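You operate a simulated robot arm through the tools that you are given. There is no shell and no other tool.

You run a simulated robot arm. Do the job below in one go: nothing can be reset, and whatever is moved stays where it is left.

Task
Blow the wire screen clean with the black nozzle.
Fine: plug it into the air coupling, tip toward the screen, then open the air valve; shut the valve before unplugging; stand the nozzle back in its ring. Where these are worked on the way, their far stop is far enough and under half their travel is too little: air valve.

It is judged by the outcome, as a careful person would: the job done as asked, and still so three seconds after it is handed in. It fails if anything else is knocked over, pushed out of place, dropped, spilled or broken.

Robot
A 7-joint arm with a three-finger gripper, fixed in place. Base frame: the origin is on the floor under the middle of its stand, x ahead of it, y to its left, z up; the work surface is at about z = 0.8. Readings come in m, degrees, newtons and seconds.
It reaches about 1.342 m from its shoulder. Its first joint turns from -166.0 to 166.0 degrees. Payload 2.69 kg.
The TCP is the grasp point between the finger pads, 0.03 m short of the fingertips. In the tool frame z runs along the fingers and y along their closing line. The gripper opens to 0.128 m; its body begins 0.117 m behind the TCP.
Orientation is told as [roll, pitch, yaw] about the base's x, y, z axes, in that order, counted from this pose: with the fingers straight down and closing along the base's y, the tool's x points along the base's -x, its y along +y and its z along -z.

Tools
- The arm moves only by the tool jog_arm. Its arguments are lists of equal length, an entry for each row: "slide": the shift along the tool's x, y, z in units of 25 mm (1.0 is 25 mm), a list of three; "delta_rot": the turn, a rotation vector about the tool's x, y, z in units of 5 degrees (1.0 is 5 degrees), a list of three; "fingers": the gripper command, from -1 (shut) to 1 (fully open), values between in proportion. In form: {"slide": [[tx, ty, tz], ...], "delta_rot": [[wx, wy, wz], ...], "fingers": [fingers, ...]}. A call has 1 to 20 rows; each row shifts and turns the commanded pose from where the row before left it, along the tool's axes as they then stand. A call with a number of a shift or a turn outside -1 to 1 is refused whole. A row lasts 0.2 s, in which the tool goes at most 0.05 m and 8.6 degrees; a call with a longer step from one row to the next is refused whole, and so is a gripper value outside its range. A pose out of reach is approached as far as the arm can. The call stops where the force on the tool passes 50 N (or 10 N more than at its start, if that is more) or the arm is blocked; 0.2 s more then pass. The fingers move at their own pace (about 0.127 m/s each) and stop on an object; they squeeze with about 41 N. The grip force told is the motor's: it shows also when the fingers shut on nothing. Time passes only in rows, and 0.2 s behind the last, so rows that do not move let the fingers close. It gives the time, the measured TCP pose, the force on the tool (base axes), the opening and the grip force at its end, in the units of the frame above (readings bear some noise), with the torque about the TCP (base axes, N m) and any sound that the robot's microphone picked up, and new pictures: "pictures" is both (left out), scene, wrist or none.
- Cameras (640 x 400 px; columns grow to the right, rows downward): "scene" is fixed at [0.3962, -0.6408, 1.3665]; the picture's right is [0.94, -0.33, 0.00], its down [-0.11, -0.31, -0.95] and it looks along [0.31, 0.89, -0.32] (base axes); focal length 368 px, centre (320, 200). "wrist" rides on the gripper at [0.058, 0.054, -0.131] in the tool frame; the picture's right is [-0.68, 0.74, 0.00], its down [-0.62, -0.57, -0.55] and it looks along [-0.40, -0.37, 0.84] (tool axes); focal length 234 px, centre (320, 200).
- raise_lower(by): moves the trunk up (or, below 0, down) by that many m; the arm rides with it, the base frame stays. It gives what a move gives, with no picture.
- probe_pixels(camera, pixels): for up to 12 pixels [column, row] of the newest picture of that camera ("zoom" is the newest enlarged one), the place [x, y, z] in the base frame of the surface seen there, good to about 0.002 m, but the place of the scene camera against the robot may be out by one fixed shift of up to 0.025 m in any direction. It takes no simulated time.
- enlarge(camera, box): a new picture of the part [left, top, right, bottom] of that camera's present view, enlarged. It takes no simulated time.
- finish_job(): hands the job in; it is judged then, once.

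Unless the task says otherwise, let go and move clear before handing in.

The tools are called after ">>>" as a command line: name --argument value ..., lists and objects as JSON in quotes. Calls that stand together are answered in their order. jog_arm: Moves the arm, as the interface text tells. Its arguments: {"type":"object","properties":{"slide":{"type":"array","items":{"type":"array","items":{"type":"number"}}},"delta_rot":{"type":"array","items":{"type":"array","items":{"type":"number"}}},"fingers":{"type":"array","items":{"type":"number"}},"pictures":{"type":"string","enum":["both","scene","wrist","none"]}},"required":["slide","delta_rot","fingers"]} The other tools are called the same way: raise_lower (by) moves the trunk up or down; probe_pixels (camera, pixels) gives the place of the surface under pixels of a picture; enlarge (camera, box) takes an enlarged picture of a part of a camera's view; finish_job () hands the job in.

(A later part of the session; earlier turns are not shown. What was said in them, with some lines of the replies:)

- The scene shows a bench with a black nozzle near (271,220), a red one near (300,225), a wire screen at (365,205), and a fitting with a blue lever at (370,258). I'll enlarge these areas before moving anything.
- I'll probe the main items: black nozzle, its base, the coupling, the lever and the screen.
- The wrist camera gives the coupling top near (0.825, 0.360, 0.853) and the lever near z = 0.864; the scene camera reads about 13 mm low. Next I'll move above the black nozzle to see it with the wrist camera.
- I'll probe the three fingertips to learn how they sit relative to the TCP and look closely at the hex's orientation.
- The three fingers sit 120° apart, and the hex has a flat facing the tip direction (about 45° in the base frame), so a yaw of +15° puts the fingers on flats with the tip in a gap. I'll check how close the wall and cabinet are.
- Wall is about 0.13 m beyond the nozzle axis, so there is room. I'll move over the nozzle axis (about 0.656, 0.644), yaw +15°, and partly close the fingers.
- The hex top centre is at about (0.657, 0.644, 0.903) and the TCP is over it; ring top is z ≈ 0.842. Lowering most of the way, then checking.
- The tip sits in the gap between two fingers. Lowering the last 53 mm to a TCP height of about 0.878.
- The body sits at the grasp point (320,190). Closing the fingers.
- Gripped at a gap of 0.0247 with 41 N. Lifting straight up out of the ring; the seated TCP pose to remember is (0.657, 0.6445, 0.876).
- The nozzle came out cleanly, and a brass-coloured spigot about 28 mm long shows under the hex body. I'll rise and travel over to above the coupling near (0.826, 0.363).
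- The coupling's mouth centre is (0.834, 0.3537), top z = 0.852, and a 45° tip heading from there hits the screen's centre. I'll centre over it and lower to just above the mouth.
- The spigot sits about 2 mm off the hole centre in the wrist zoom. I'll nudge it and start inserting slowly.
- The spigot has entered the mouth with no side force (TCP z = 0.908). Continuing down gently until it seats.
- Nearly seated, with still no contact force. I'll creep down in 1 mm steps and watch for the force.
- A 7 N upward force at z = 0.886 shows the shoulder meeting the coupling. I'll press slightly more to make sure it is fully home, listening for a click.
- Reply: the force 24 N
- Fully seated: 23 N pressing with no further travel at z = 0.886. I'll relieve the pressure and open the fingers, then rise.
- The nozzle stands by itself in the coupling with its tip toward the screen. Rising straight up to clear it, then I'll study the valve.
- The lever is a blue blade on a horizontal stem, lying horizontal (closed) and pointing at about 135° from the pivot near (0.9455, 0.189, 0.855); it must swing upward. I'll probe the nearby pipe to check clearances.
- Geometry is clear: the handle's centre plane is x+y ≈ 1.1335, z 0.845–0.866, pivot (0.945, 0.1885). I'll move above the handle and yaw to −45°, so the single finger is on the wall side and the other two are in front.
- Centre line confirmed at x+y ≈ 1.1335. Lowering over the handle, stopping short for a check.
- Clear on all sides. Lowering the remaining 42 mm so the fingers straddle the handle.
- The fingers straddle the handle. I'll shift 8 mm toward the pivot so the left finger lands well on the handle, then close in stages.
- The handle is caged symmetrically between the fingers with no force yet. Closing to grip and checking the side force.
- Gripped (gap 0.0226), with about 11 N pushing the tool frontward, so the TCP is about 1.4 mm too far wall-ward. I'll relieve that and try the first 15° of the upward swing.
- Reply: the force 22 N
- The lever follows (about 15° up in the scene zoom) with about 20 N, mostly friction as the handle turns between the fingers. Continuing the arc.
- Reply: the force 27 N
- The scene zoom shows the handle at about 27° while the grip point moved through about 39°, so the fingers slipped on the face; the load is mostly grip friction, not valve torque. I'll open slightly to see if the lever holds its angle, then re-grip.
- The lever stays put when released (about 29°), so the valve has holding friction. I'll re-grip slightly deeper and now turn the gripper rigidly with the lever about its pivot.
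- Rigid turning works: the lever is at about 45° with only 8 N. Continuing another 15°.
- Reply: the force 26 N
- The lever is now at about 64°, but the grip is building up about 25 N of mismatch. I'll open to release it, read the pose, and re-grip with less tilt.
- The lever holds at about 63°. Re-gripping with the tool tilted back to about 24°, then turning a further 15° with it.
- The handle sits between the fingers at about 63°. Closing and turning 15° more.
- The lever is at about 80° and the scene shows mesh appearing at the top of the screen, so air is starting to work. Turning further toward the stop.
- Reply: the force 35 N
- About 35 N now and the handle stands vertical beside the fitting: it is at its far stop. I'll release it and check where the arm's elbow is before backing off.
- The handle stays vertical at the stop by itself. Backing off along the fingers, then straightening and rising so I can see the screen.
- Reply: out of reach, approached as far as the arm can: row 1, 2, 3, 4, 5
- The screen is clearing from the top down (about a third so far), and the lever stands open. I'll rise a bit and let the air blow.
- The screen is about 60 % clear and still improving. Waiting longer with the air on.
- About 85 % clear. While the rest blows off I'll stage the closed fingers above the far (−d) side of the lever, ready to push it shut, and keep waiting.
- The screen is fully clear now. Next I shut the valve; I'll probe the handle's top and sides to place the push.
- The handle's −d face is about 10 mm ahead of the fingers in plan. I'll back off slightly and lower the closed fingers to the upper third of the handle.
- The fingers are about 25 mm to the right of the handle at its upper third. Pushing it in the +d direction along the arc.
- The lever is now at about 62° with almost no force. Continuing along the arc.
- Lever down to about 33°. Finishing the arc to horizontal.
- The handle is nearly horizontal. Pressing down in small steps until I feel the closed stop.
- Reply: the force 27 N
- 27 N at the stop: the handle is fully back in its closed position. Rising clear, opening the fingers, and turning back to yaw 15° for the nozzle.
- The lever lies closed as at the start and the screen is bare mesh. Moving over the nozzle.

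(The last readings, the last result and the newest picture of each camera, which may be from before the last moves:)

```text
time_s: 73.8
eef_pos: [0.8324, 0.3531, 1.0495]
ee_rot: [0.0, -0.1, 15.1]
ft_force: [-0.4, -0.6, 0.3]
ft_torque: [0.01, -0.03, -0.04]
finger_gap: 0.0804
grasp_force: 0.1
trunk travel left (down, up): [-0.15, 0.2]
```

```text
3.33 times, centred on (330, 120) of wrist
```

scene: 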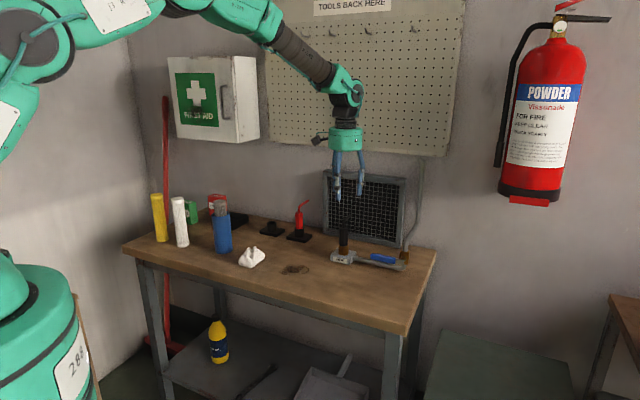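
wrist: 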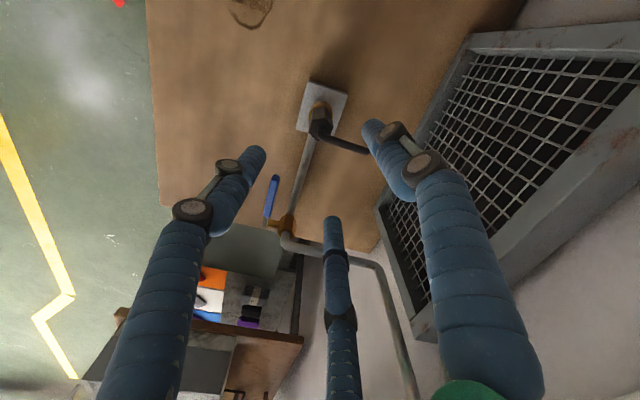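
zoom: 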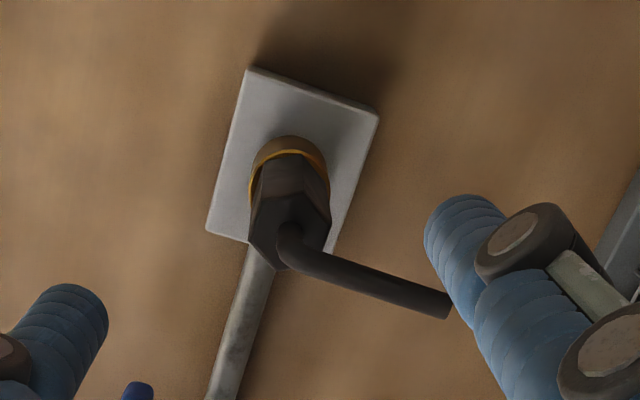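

>>> probe_pixels --camera "zoom" --pixels '[[252, 238], [279, 264], [264, 205], [300, 198], [327, 222], [322, 248], [290, 235], [448, 305], [370, 280], [255, 228], [305, 205]]'

```text
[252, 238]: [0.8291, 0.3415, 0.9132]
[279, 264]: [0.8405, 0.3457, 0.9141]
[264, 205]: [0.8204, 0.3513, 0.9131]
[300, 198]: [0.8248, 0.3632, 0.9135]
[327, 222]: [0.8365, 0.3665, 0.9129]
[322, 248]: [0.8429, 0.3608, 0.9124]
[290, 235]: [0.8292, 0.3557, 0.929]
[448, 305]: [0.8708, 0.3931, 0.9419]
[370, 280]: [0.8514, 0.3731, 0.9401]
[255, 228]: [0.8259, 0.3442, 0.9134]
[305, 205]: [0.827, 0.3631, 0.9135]
```

The hex centre is at (0.8325, 0.3545), within about 1 mm of the TCP. Lowering to the same grip height (0.8865) and closing.

>>> jog_arm --slide '[[-0.012, 0.046, 0.5], [0, 0, 1], [0, 0, 1], [0, 0, 1], [0, 0, 1], [0, 0, 0.8], [0, 0, 0.6], [0, 0, 0.4], [0, 0, 0.22], [0, 0, 0]]' --delta_rot '[[0, 0, 0], [0, 0, 0], [0, 0, 0], [0, 0, 0], [0, 0, 0], [0, 0, 0], [0, 0, 0], [0, 0, 0], [0, 0, 0], [0, 0, 0]]' --fingers '[0.25, 0.25, 0.25, 0.25, 0.25, 0.25, 0.25, 0.25, 0.25, 0.25]'

>>> enlarge --camera "scene" --box '[310, 190, 400, 280]'

```text
time_s: 76.0
eef_pos: [0.8335, 0.3551, 0.8863]
ee_rot: [0.0, 0.0, 15.1]
ft_force: [0.7, 0.0, 0.5]
ft_torque: [0.0, -0.01, -0.03]
finger_gap: 0.08
grasp_force: 0.2
trunk travel left (down, up): [-0.15, 0.2]
```

scene: 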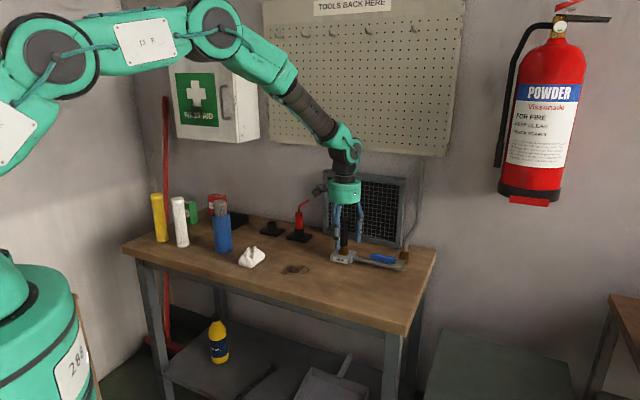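
wrist: 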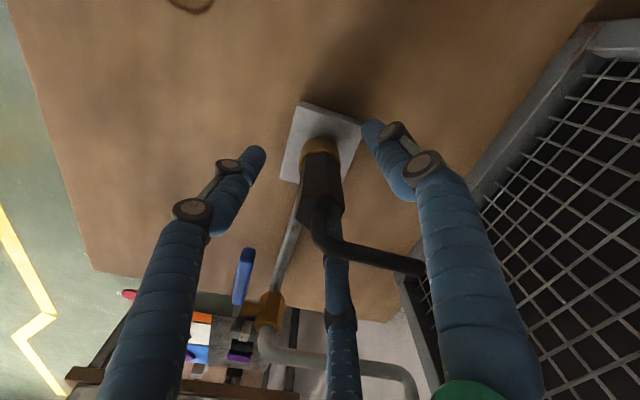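

```text
4.44 times, centred on (355, 235) of scene
```

zoom: 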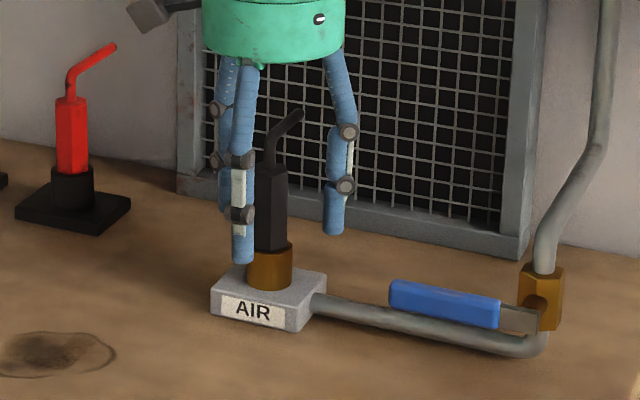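

The fingers surround the body as before. Closing on it, then lifting straight out.

>>> jog_arm --slide '[[0, 0, 0], [0, 0, 0], [0, 0, 0], [0, 0, 0], [0, 0, 0]]' --delta_rot '[[0, 0, 0], [0, 0, 0], [0, 0, 0], [0, 0, 0], [0, 0, 0]]' --fingers '[0, -0.3, -0.6, -1, -1]' --pictures "none"

```text
time_s: 77.2
eef_pos: [0.833, 0.355, 0.8867]
ee_rot: [-0.1, 0.0, 15.1]
ft_force: [-0.6, -0.4, 0.3]
ft_torque: [-0.03, -0.02, 0.02]
finger_gap: 0.0246
grasp_force: 41.2
trunk travel left (down, up): [-0.15, 0.2]
```

Gripped cleanly with no side load. Lifting out of the coupling.

>>> jog_arm --slide '[[0, 0, -0.2], [0, 0, -0.4], [0, 0, -0.4], [0, 0, -0.5], [0, 0, -0.8], [0, 0, -1], [0, 0, -1], [0, 0, -1], [0, 0, -1], [0, 0, -0.5], [0, 0, 0]]' --delta_rot '[[0, 0, 0], [0, 0, 0], [0, 0, 0], [0, 0, 0], [0, 0, 0], [0, 0, 0], [0, 0, 0], [0, 0, 0], [0, 0, 0], [0, 0, 0], [0, 0, 0]]' --fingers '[-1, -1, -1, -1, -1, -1, -1, -1, -1, -1, -1]'

>>> enlarge --camera "scene" --box '[310, 130, 420, 280]'

```text
time_s: 79.6
eef_pos: [0.8327, 0.3549, 1.0561]
ee_rot: [0.0, -0.1, 15.1]
ft_force: [0.1, 0.3, -1.2]
ft_torque: [-0.02, -0.01, 0.01]
finger_gap: 0.0244
grasp_force: 40.6
trunk travel left (down, up): [-0.15, 0.2]
```

scene: 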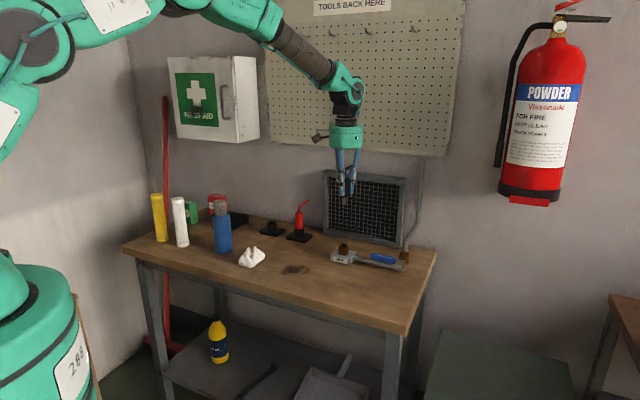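
wrist: 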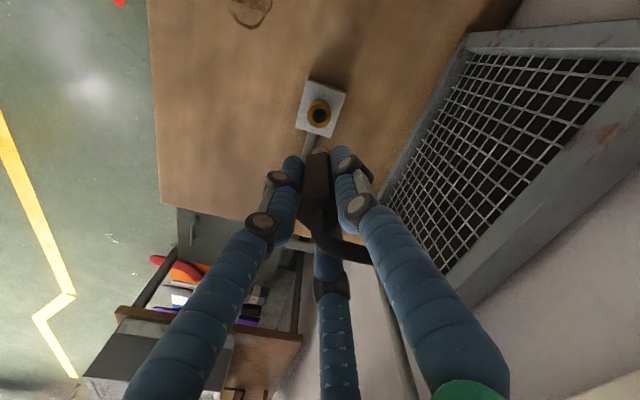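

```text
2.67 times, centred on (365, 205) of scene
```

zoom: 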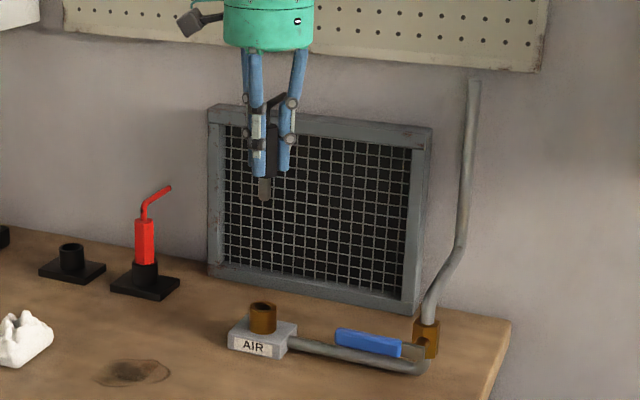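

The nozzle is out. Travelling back along the same path to above its ring.

>>> jog_arm --slide '[[0.2525, 0.8674, 0], [0.2525, 0.8674, 0], [0.2525, 0.8674, 0], [0.2525, 0.8674, 0], [0.2525, 0.8674, 0], [0.2525, 0.8674, 0], [0.2525, 0.8674, 0], [0.2525, 0.8674, 0], [0.2525, 0.8674, 0], [0.2525, 0.8674, 0], [0.2525, 0.8674, 0], [0.2525, 0.8674, 0], [0.2525, 0.8674, 0], [0.2525, 0.8674, 0], [0.2525, 0.8674, 0], [0, 0, 0], [0, 0, 0]]' --delta_rot '[[0, 0, 0], [0, 0, 0], [0, 0, 0], [0, 0, 0], [0, 0, 0], [0, 0, 0], [0, 0, 0], [0, 0, 0], [0, 0, 0], [0, 0, 0], [0, 0, 0], [0, 0, 0], [0, 0, 0], [0, 0, 0], [0, 0, 0], [0, 0, 0], [0, 0, 0]]' --fingers '[-1, -1, -1, -1, -1, -1, -1, -1, -1, -1, -1, -1, -1, -1, -1, -1, -1]'

>>> enlarge --camera "wrist" --box '[280, 75, 360, 165]'

```text
time_s: 83.2
eef_pos: [0.658, 0.6434, 1.0567]
ee_rot: [0.0, 0.0, 15.1]
ft_force: [0.4, -0.4, -2.1]
ft_torque: [-0.05, -0.03, 0.03]
finger_gap: 0.0246
grasp_force: 41.4
trunk travel left (down, up): [-0.15, 0.2]
```

scene: 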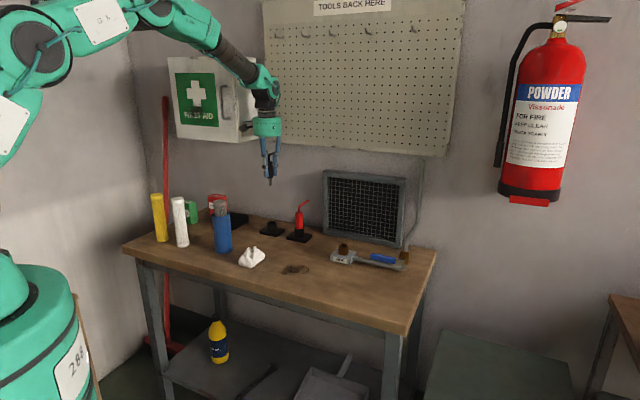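
wrist: 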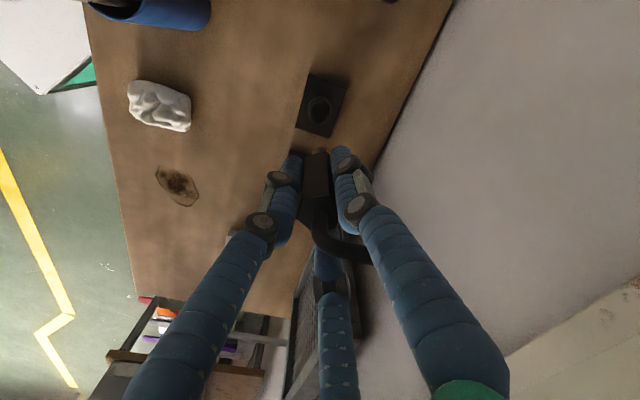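

```text
4.44 times, centred on (320, 120) of wrist
```

zoom: 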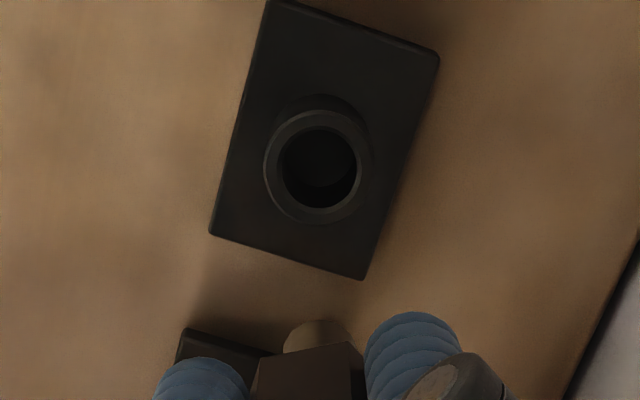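

The ring is visible below; probing its rim to centre precisely.

>>> probe_pixels --camera "zoom" --pixels '[[271, 168], [363, 168], [318, 119], [318, 215], [284, 134], [352, 203], [284, 203], [352, 134]]'

```text
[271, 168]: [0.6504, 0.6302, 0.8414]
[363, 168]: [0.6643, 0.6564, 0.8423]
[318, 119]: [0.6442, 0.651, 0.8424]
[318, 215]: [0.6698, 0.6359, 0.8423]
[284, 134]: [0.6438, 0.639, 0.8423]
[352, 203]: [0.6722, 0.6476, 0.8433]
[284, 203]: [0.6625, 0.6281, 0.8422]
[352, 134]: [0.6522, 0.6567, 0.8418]
```

Ring centre (0.6574, 0.6432) matches the TCP within a millimetre. Lowering to just above entry.

>>> jog_arm --slide '[[0.02, 0, 1], [0, 0, 1], [0, 0, 1], [0, 0, 1], [0, 0, 1], [0, 0, 0.5], [0, 0, 0.2], [0, 0, 0]]' --delta_rot '[[0, 0, 0], [0, 0, 0], [0, 0, 0], [0, 0, 0], [0, 0, 0], [0, 0, 0], [0, 0, 0], [0, 0, 0]]' --fingers '[-1, -1, -1, -1, -1, -1, -1, -1]'

>>> enlarge --camera "wrist" --box '[280, 90, 360, 220]'

>>> enlarge --camera "scene" --box '[240, 160, 320, 250]'

```text
time_s: 85.0
eef_pos: [0.6574, 0.6436, 0.9143]
ee_rot: [0.0, 0.0, 15.1]
ft_force: [0.5, -0.8, -0.8]
ft_torque: [0.02, 0.02, 0.01]
finger_gap: 0.0243
grasp_force: 41.1
trunk travel left (down, up): [-0.15, 0.2]
```

scene: 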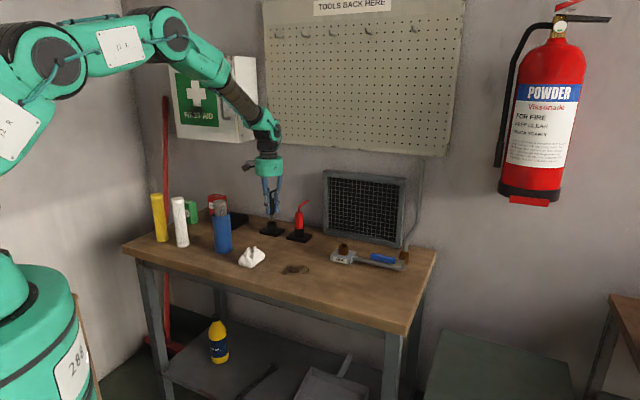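
wrist: 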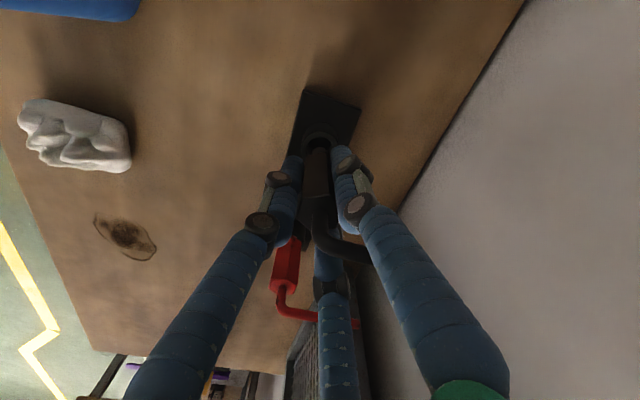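

```text
3.08 times, centred on (320, 155) of wrist
```

zoom: 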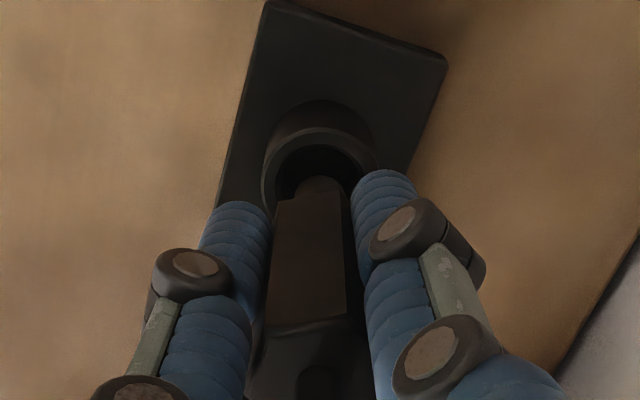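

```text
4.44 times, centred on (280, 205) of scene
```

zoom: 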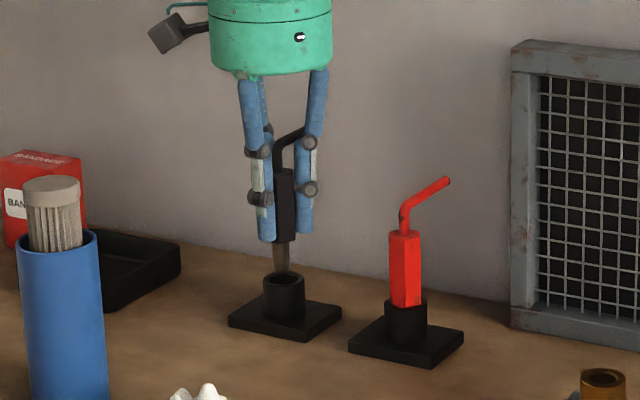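

The spigot is centred over the ring. Lowering slowly into it.

>>> jog_arm --slide '[[0, 0, 0.25], [0, 0, 0.25], [0, 0, 0.25], [0, 0, 0.25], [0, 0, 0.2], [0, 0, 0.15], [0, 0, 0.08], [0, 0, 0]]' --delta_rot '[[0, 0, 0], [0, 0, 0], [0, 0, 0], [0, 0, 0], [0, 0, 0], [0, 0, 0], [0, 0, 0], [0, 0, 0]]' --fingers '[-1, -1, -1, -1, -1, -1, -1, -1]'

>>> enlarge --camera "scene" --box '[240, 160, 320, 250]'

```text
time_s: 86.8
eef_pos: [0.6558, 0.6439, 0.8786]
ee_rot: [-0.1, 0.1, 15.1]
ft_force: [-0.6, -0.2, -0.1]
ft_torque: [-0.02, -0.01, 0.0]
finger_gap: 0.0246
grasp_force: 40.8
trunk travel left (down, up): [-0.15, 0.2]
```

scene: 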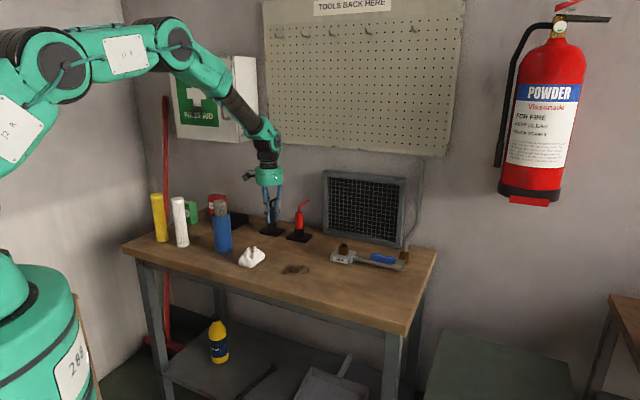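
wrist: 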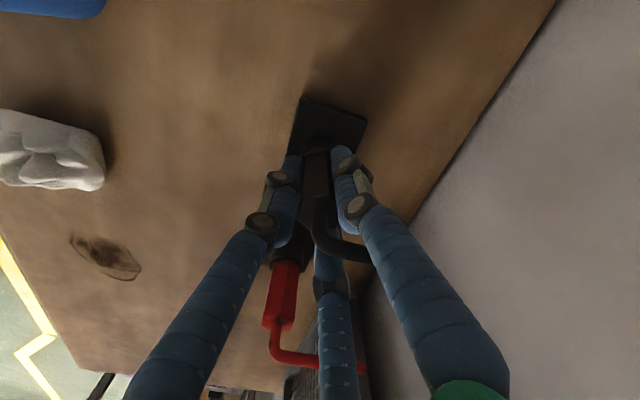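

```text
4.44 times, centred on (280, 205) of scene
```

zoom: 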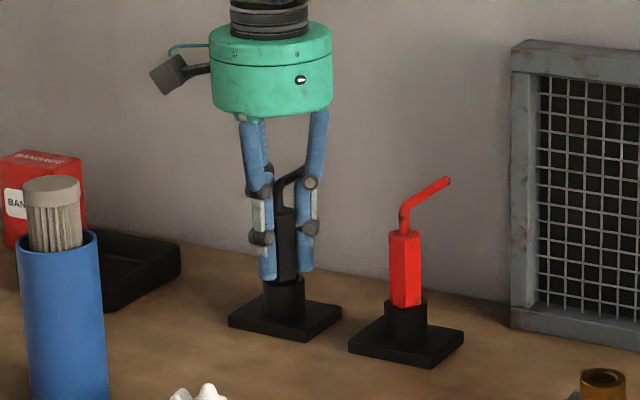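

Inside the ring, about 2 mm above its seat with no force. Creeping down to contact.

>>> jog_arm --slide '[[0, 0, 0.04], [0, 0, 0.04], [0, 0, 0.03], [0, 0, 0]]' --delta_rot '[[0, 0, 0], [0, 0, 0], [0, 0, 0], [0, 0, 0]]' --fingers '[-1, -1, -1, -1]' --pictures "none"

```text
time_s: 87.8
eef_pos: [0.6582, 0.645, 0.8775]
ee_rot: [0.0, -0.1, 15.0]
ft_force: [-2.4, -0.8, 10.9]
ft_torque: [-0.05, 0.17, -0.01]
finger_gap: 0.0243
grasp_force: 41.5
trunk travel left (down, up): [-0.15, 0.2]
```

Contact at 11 N: seated at the original height (about 0.877). Relaxing the press and opening the fingers.

>>> jog_arm --slide '[[0, 0, -0.04], [0, 0, 0], [0, 0, 0], [0, 0, 0], [0, 0, 0], [0, 0, 0]]' --delta_rot '[[0, 0, 0], [0, 0, 0], [0, 0, 0], [0, 0, 0], [0, 0, 0], [0, 0, 0]]' --fingers '[-1, -0.5, -0.1, 0.25, 0.25, 0.25]'

>>> enlarge --camera "scene" --box '[240, 160, 320, 250]'

```text
time_s: 89.2
eef_pos: [0.658, 0.6433, 0.8762]
ee_rot: [0.1, 0.0, 15.1]
ft_force: [-0.3, 0.4, 0.6]
ft_torque: [0.02, 0.03, -0.03]
finger_gap: 0.0801
grasp_force: 0.0
trunk travel left (down, up): [-0.15, 0.2]
```

scene: 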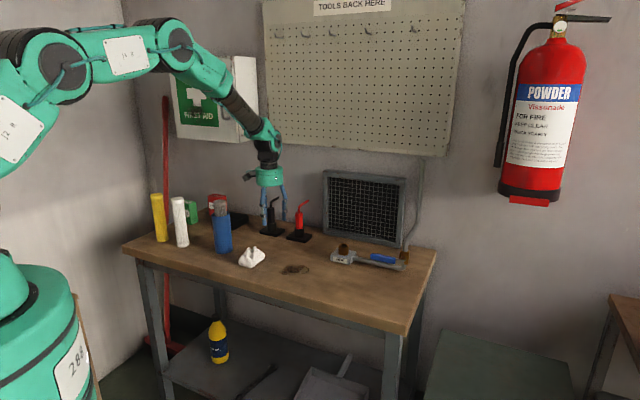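
wrist: 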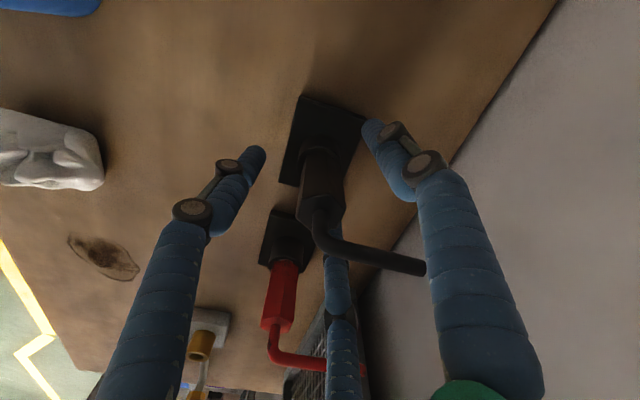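

```text
4.44 times, centred on (280, 205) of scene
```

zoom: 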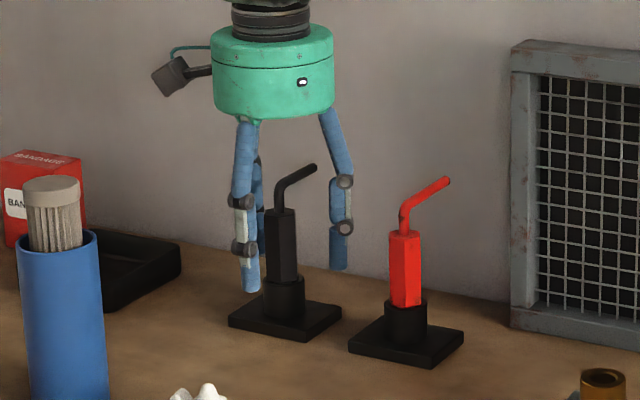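

The nozzle stands upright in its ring, free of the fingers. Rising straight up and moving away from the bench items.

>>> jog_arm --slide '[[0, 0, -0.5], [0, 0, -0.8], [0, 0, -1], [0, 0, -1], [0, 0, -1], [0, 0, -1], [0, 0, -1], [0, 0, -1], [0, 0, -1], [0, 0, -0.5], [0, -1, 0], [0, -1, 0], [0, -1, 0], [0, -1, 0], [0, -1, 0], [0, -1, 0], [0, 0, 0], [0, 0, 0]]' --delta_rot '[[0, 0, 0], [0, 0, 0], [0, 0, 0], [0, 0, 0], [0, 0, 0], [0, 0, 0], [0, 0, 0], [0, 0, 0], [0, 0, 0], [0, 0, 0], [0, 0, 0], [0, 0, 0], [0, 0, 0], [0, 0, 0], [0, 0, 0], [0, 0, 0], [0, 0, 0], [0, 0, 0]]' --fingers '[0.25, 0.25, 0.25, 0.25, 0.25, 0.25, 0.25, 0.25, 0.25, 0.25, 0.25, 0.25, 0.25, 0.25, 0.25, 0.25, 0.25, 0.25]'

>>> enlarge --camera "scene" --box '[240, 160, 420, 280]'

>>> enlarge --camera "scene" --box '[350, 230, 420, 275]'

```text
time_s: 93.0
eef_pos: [0.6975, 0.4979, 1.0976]
ee_rot: [0.0, -0.1, 15.0]
ft_force: [0.3, -0.3, -0.6]
ft_torque: [-0.03, 0.02, 0.02]
finger_gap: 0.08
grasp_force: 0.2
trunk travel left (down, up): [-0.15, 0.2]
```

scene: 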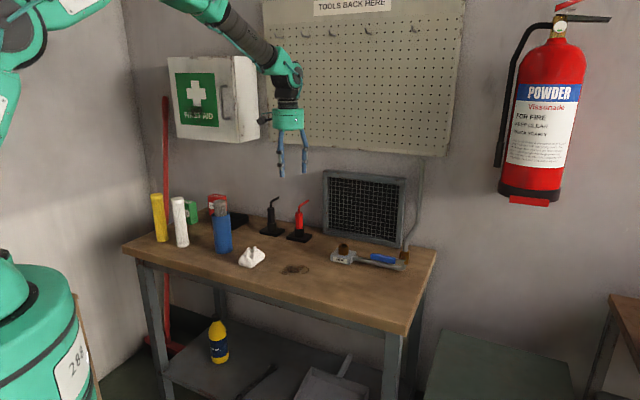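
wrist: 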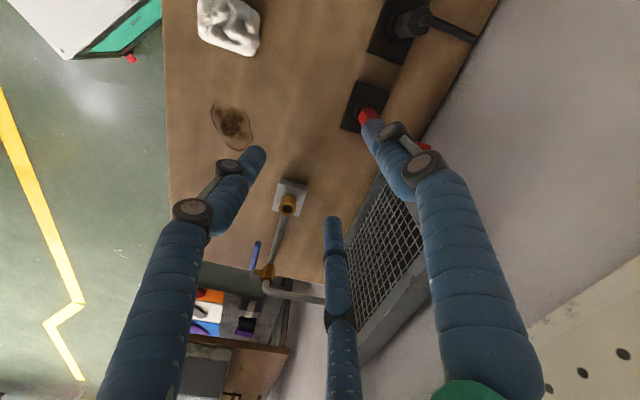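

```text
3.33 times, centred on (330, 220) of scene
```

zoom: 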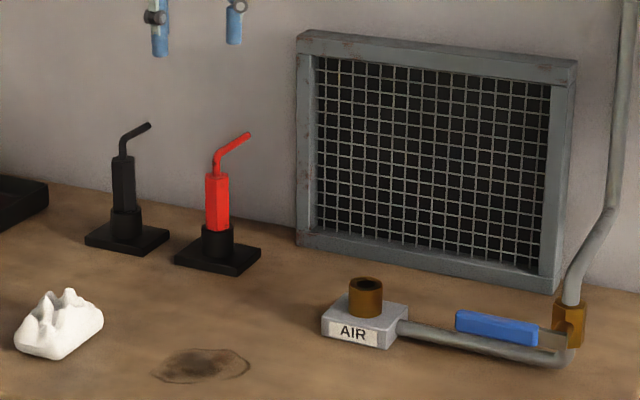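

```text
8.89 times, centred on (385, 252) of scene
```

zoom: 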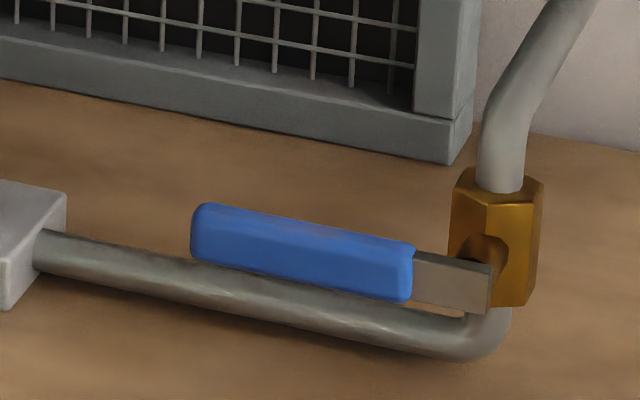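

The screen is bare mesh, the blue lever is back at its closed stop, and the black nozzle stands upright in its ring. Everything else on the bench looks unmoved and the arm is clear, so I'm handing in.

>>> finish_job

```text
The job is handed in.
```

The wire screen is clean. The last pictures show bare mesh, with no lint left on it.

- **Plugging in:** the black nozzle went fully into the air coupling with its tip pointed at the middle of the screen.
- **Air valve:** I swung it up to its far stop and waited until the lint was gone. Then I pushed it back down to its closed stop before unplugging.
- **Nozzle:** it is back upright in its ring, and the gripper has let go.

Turning the valve lever took three grips because my fingers slipped on the first try. In the last pictures everything else on the bench looks where it started.
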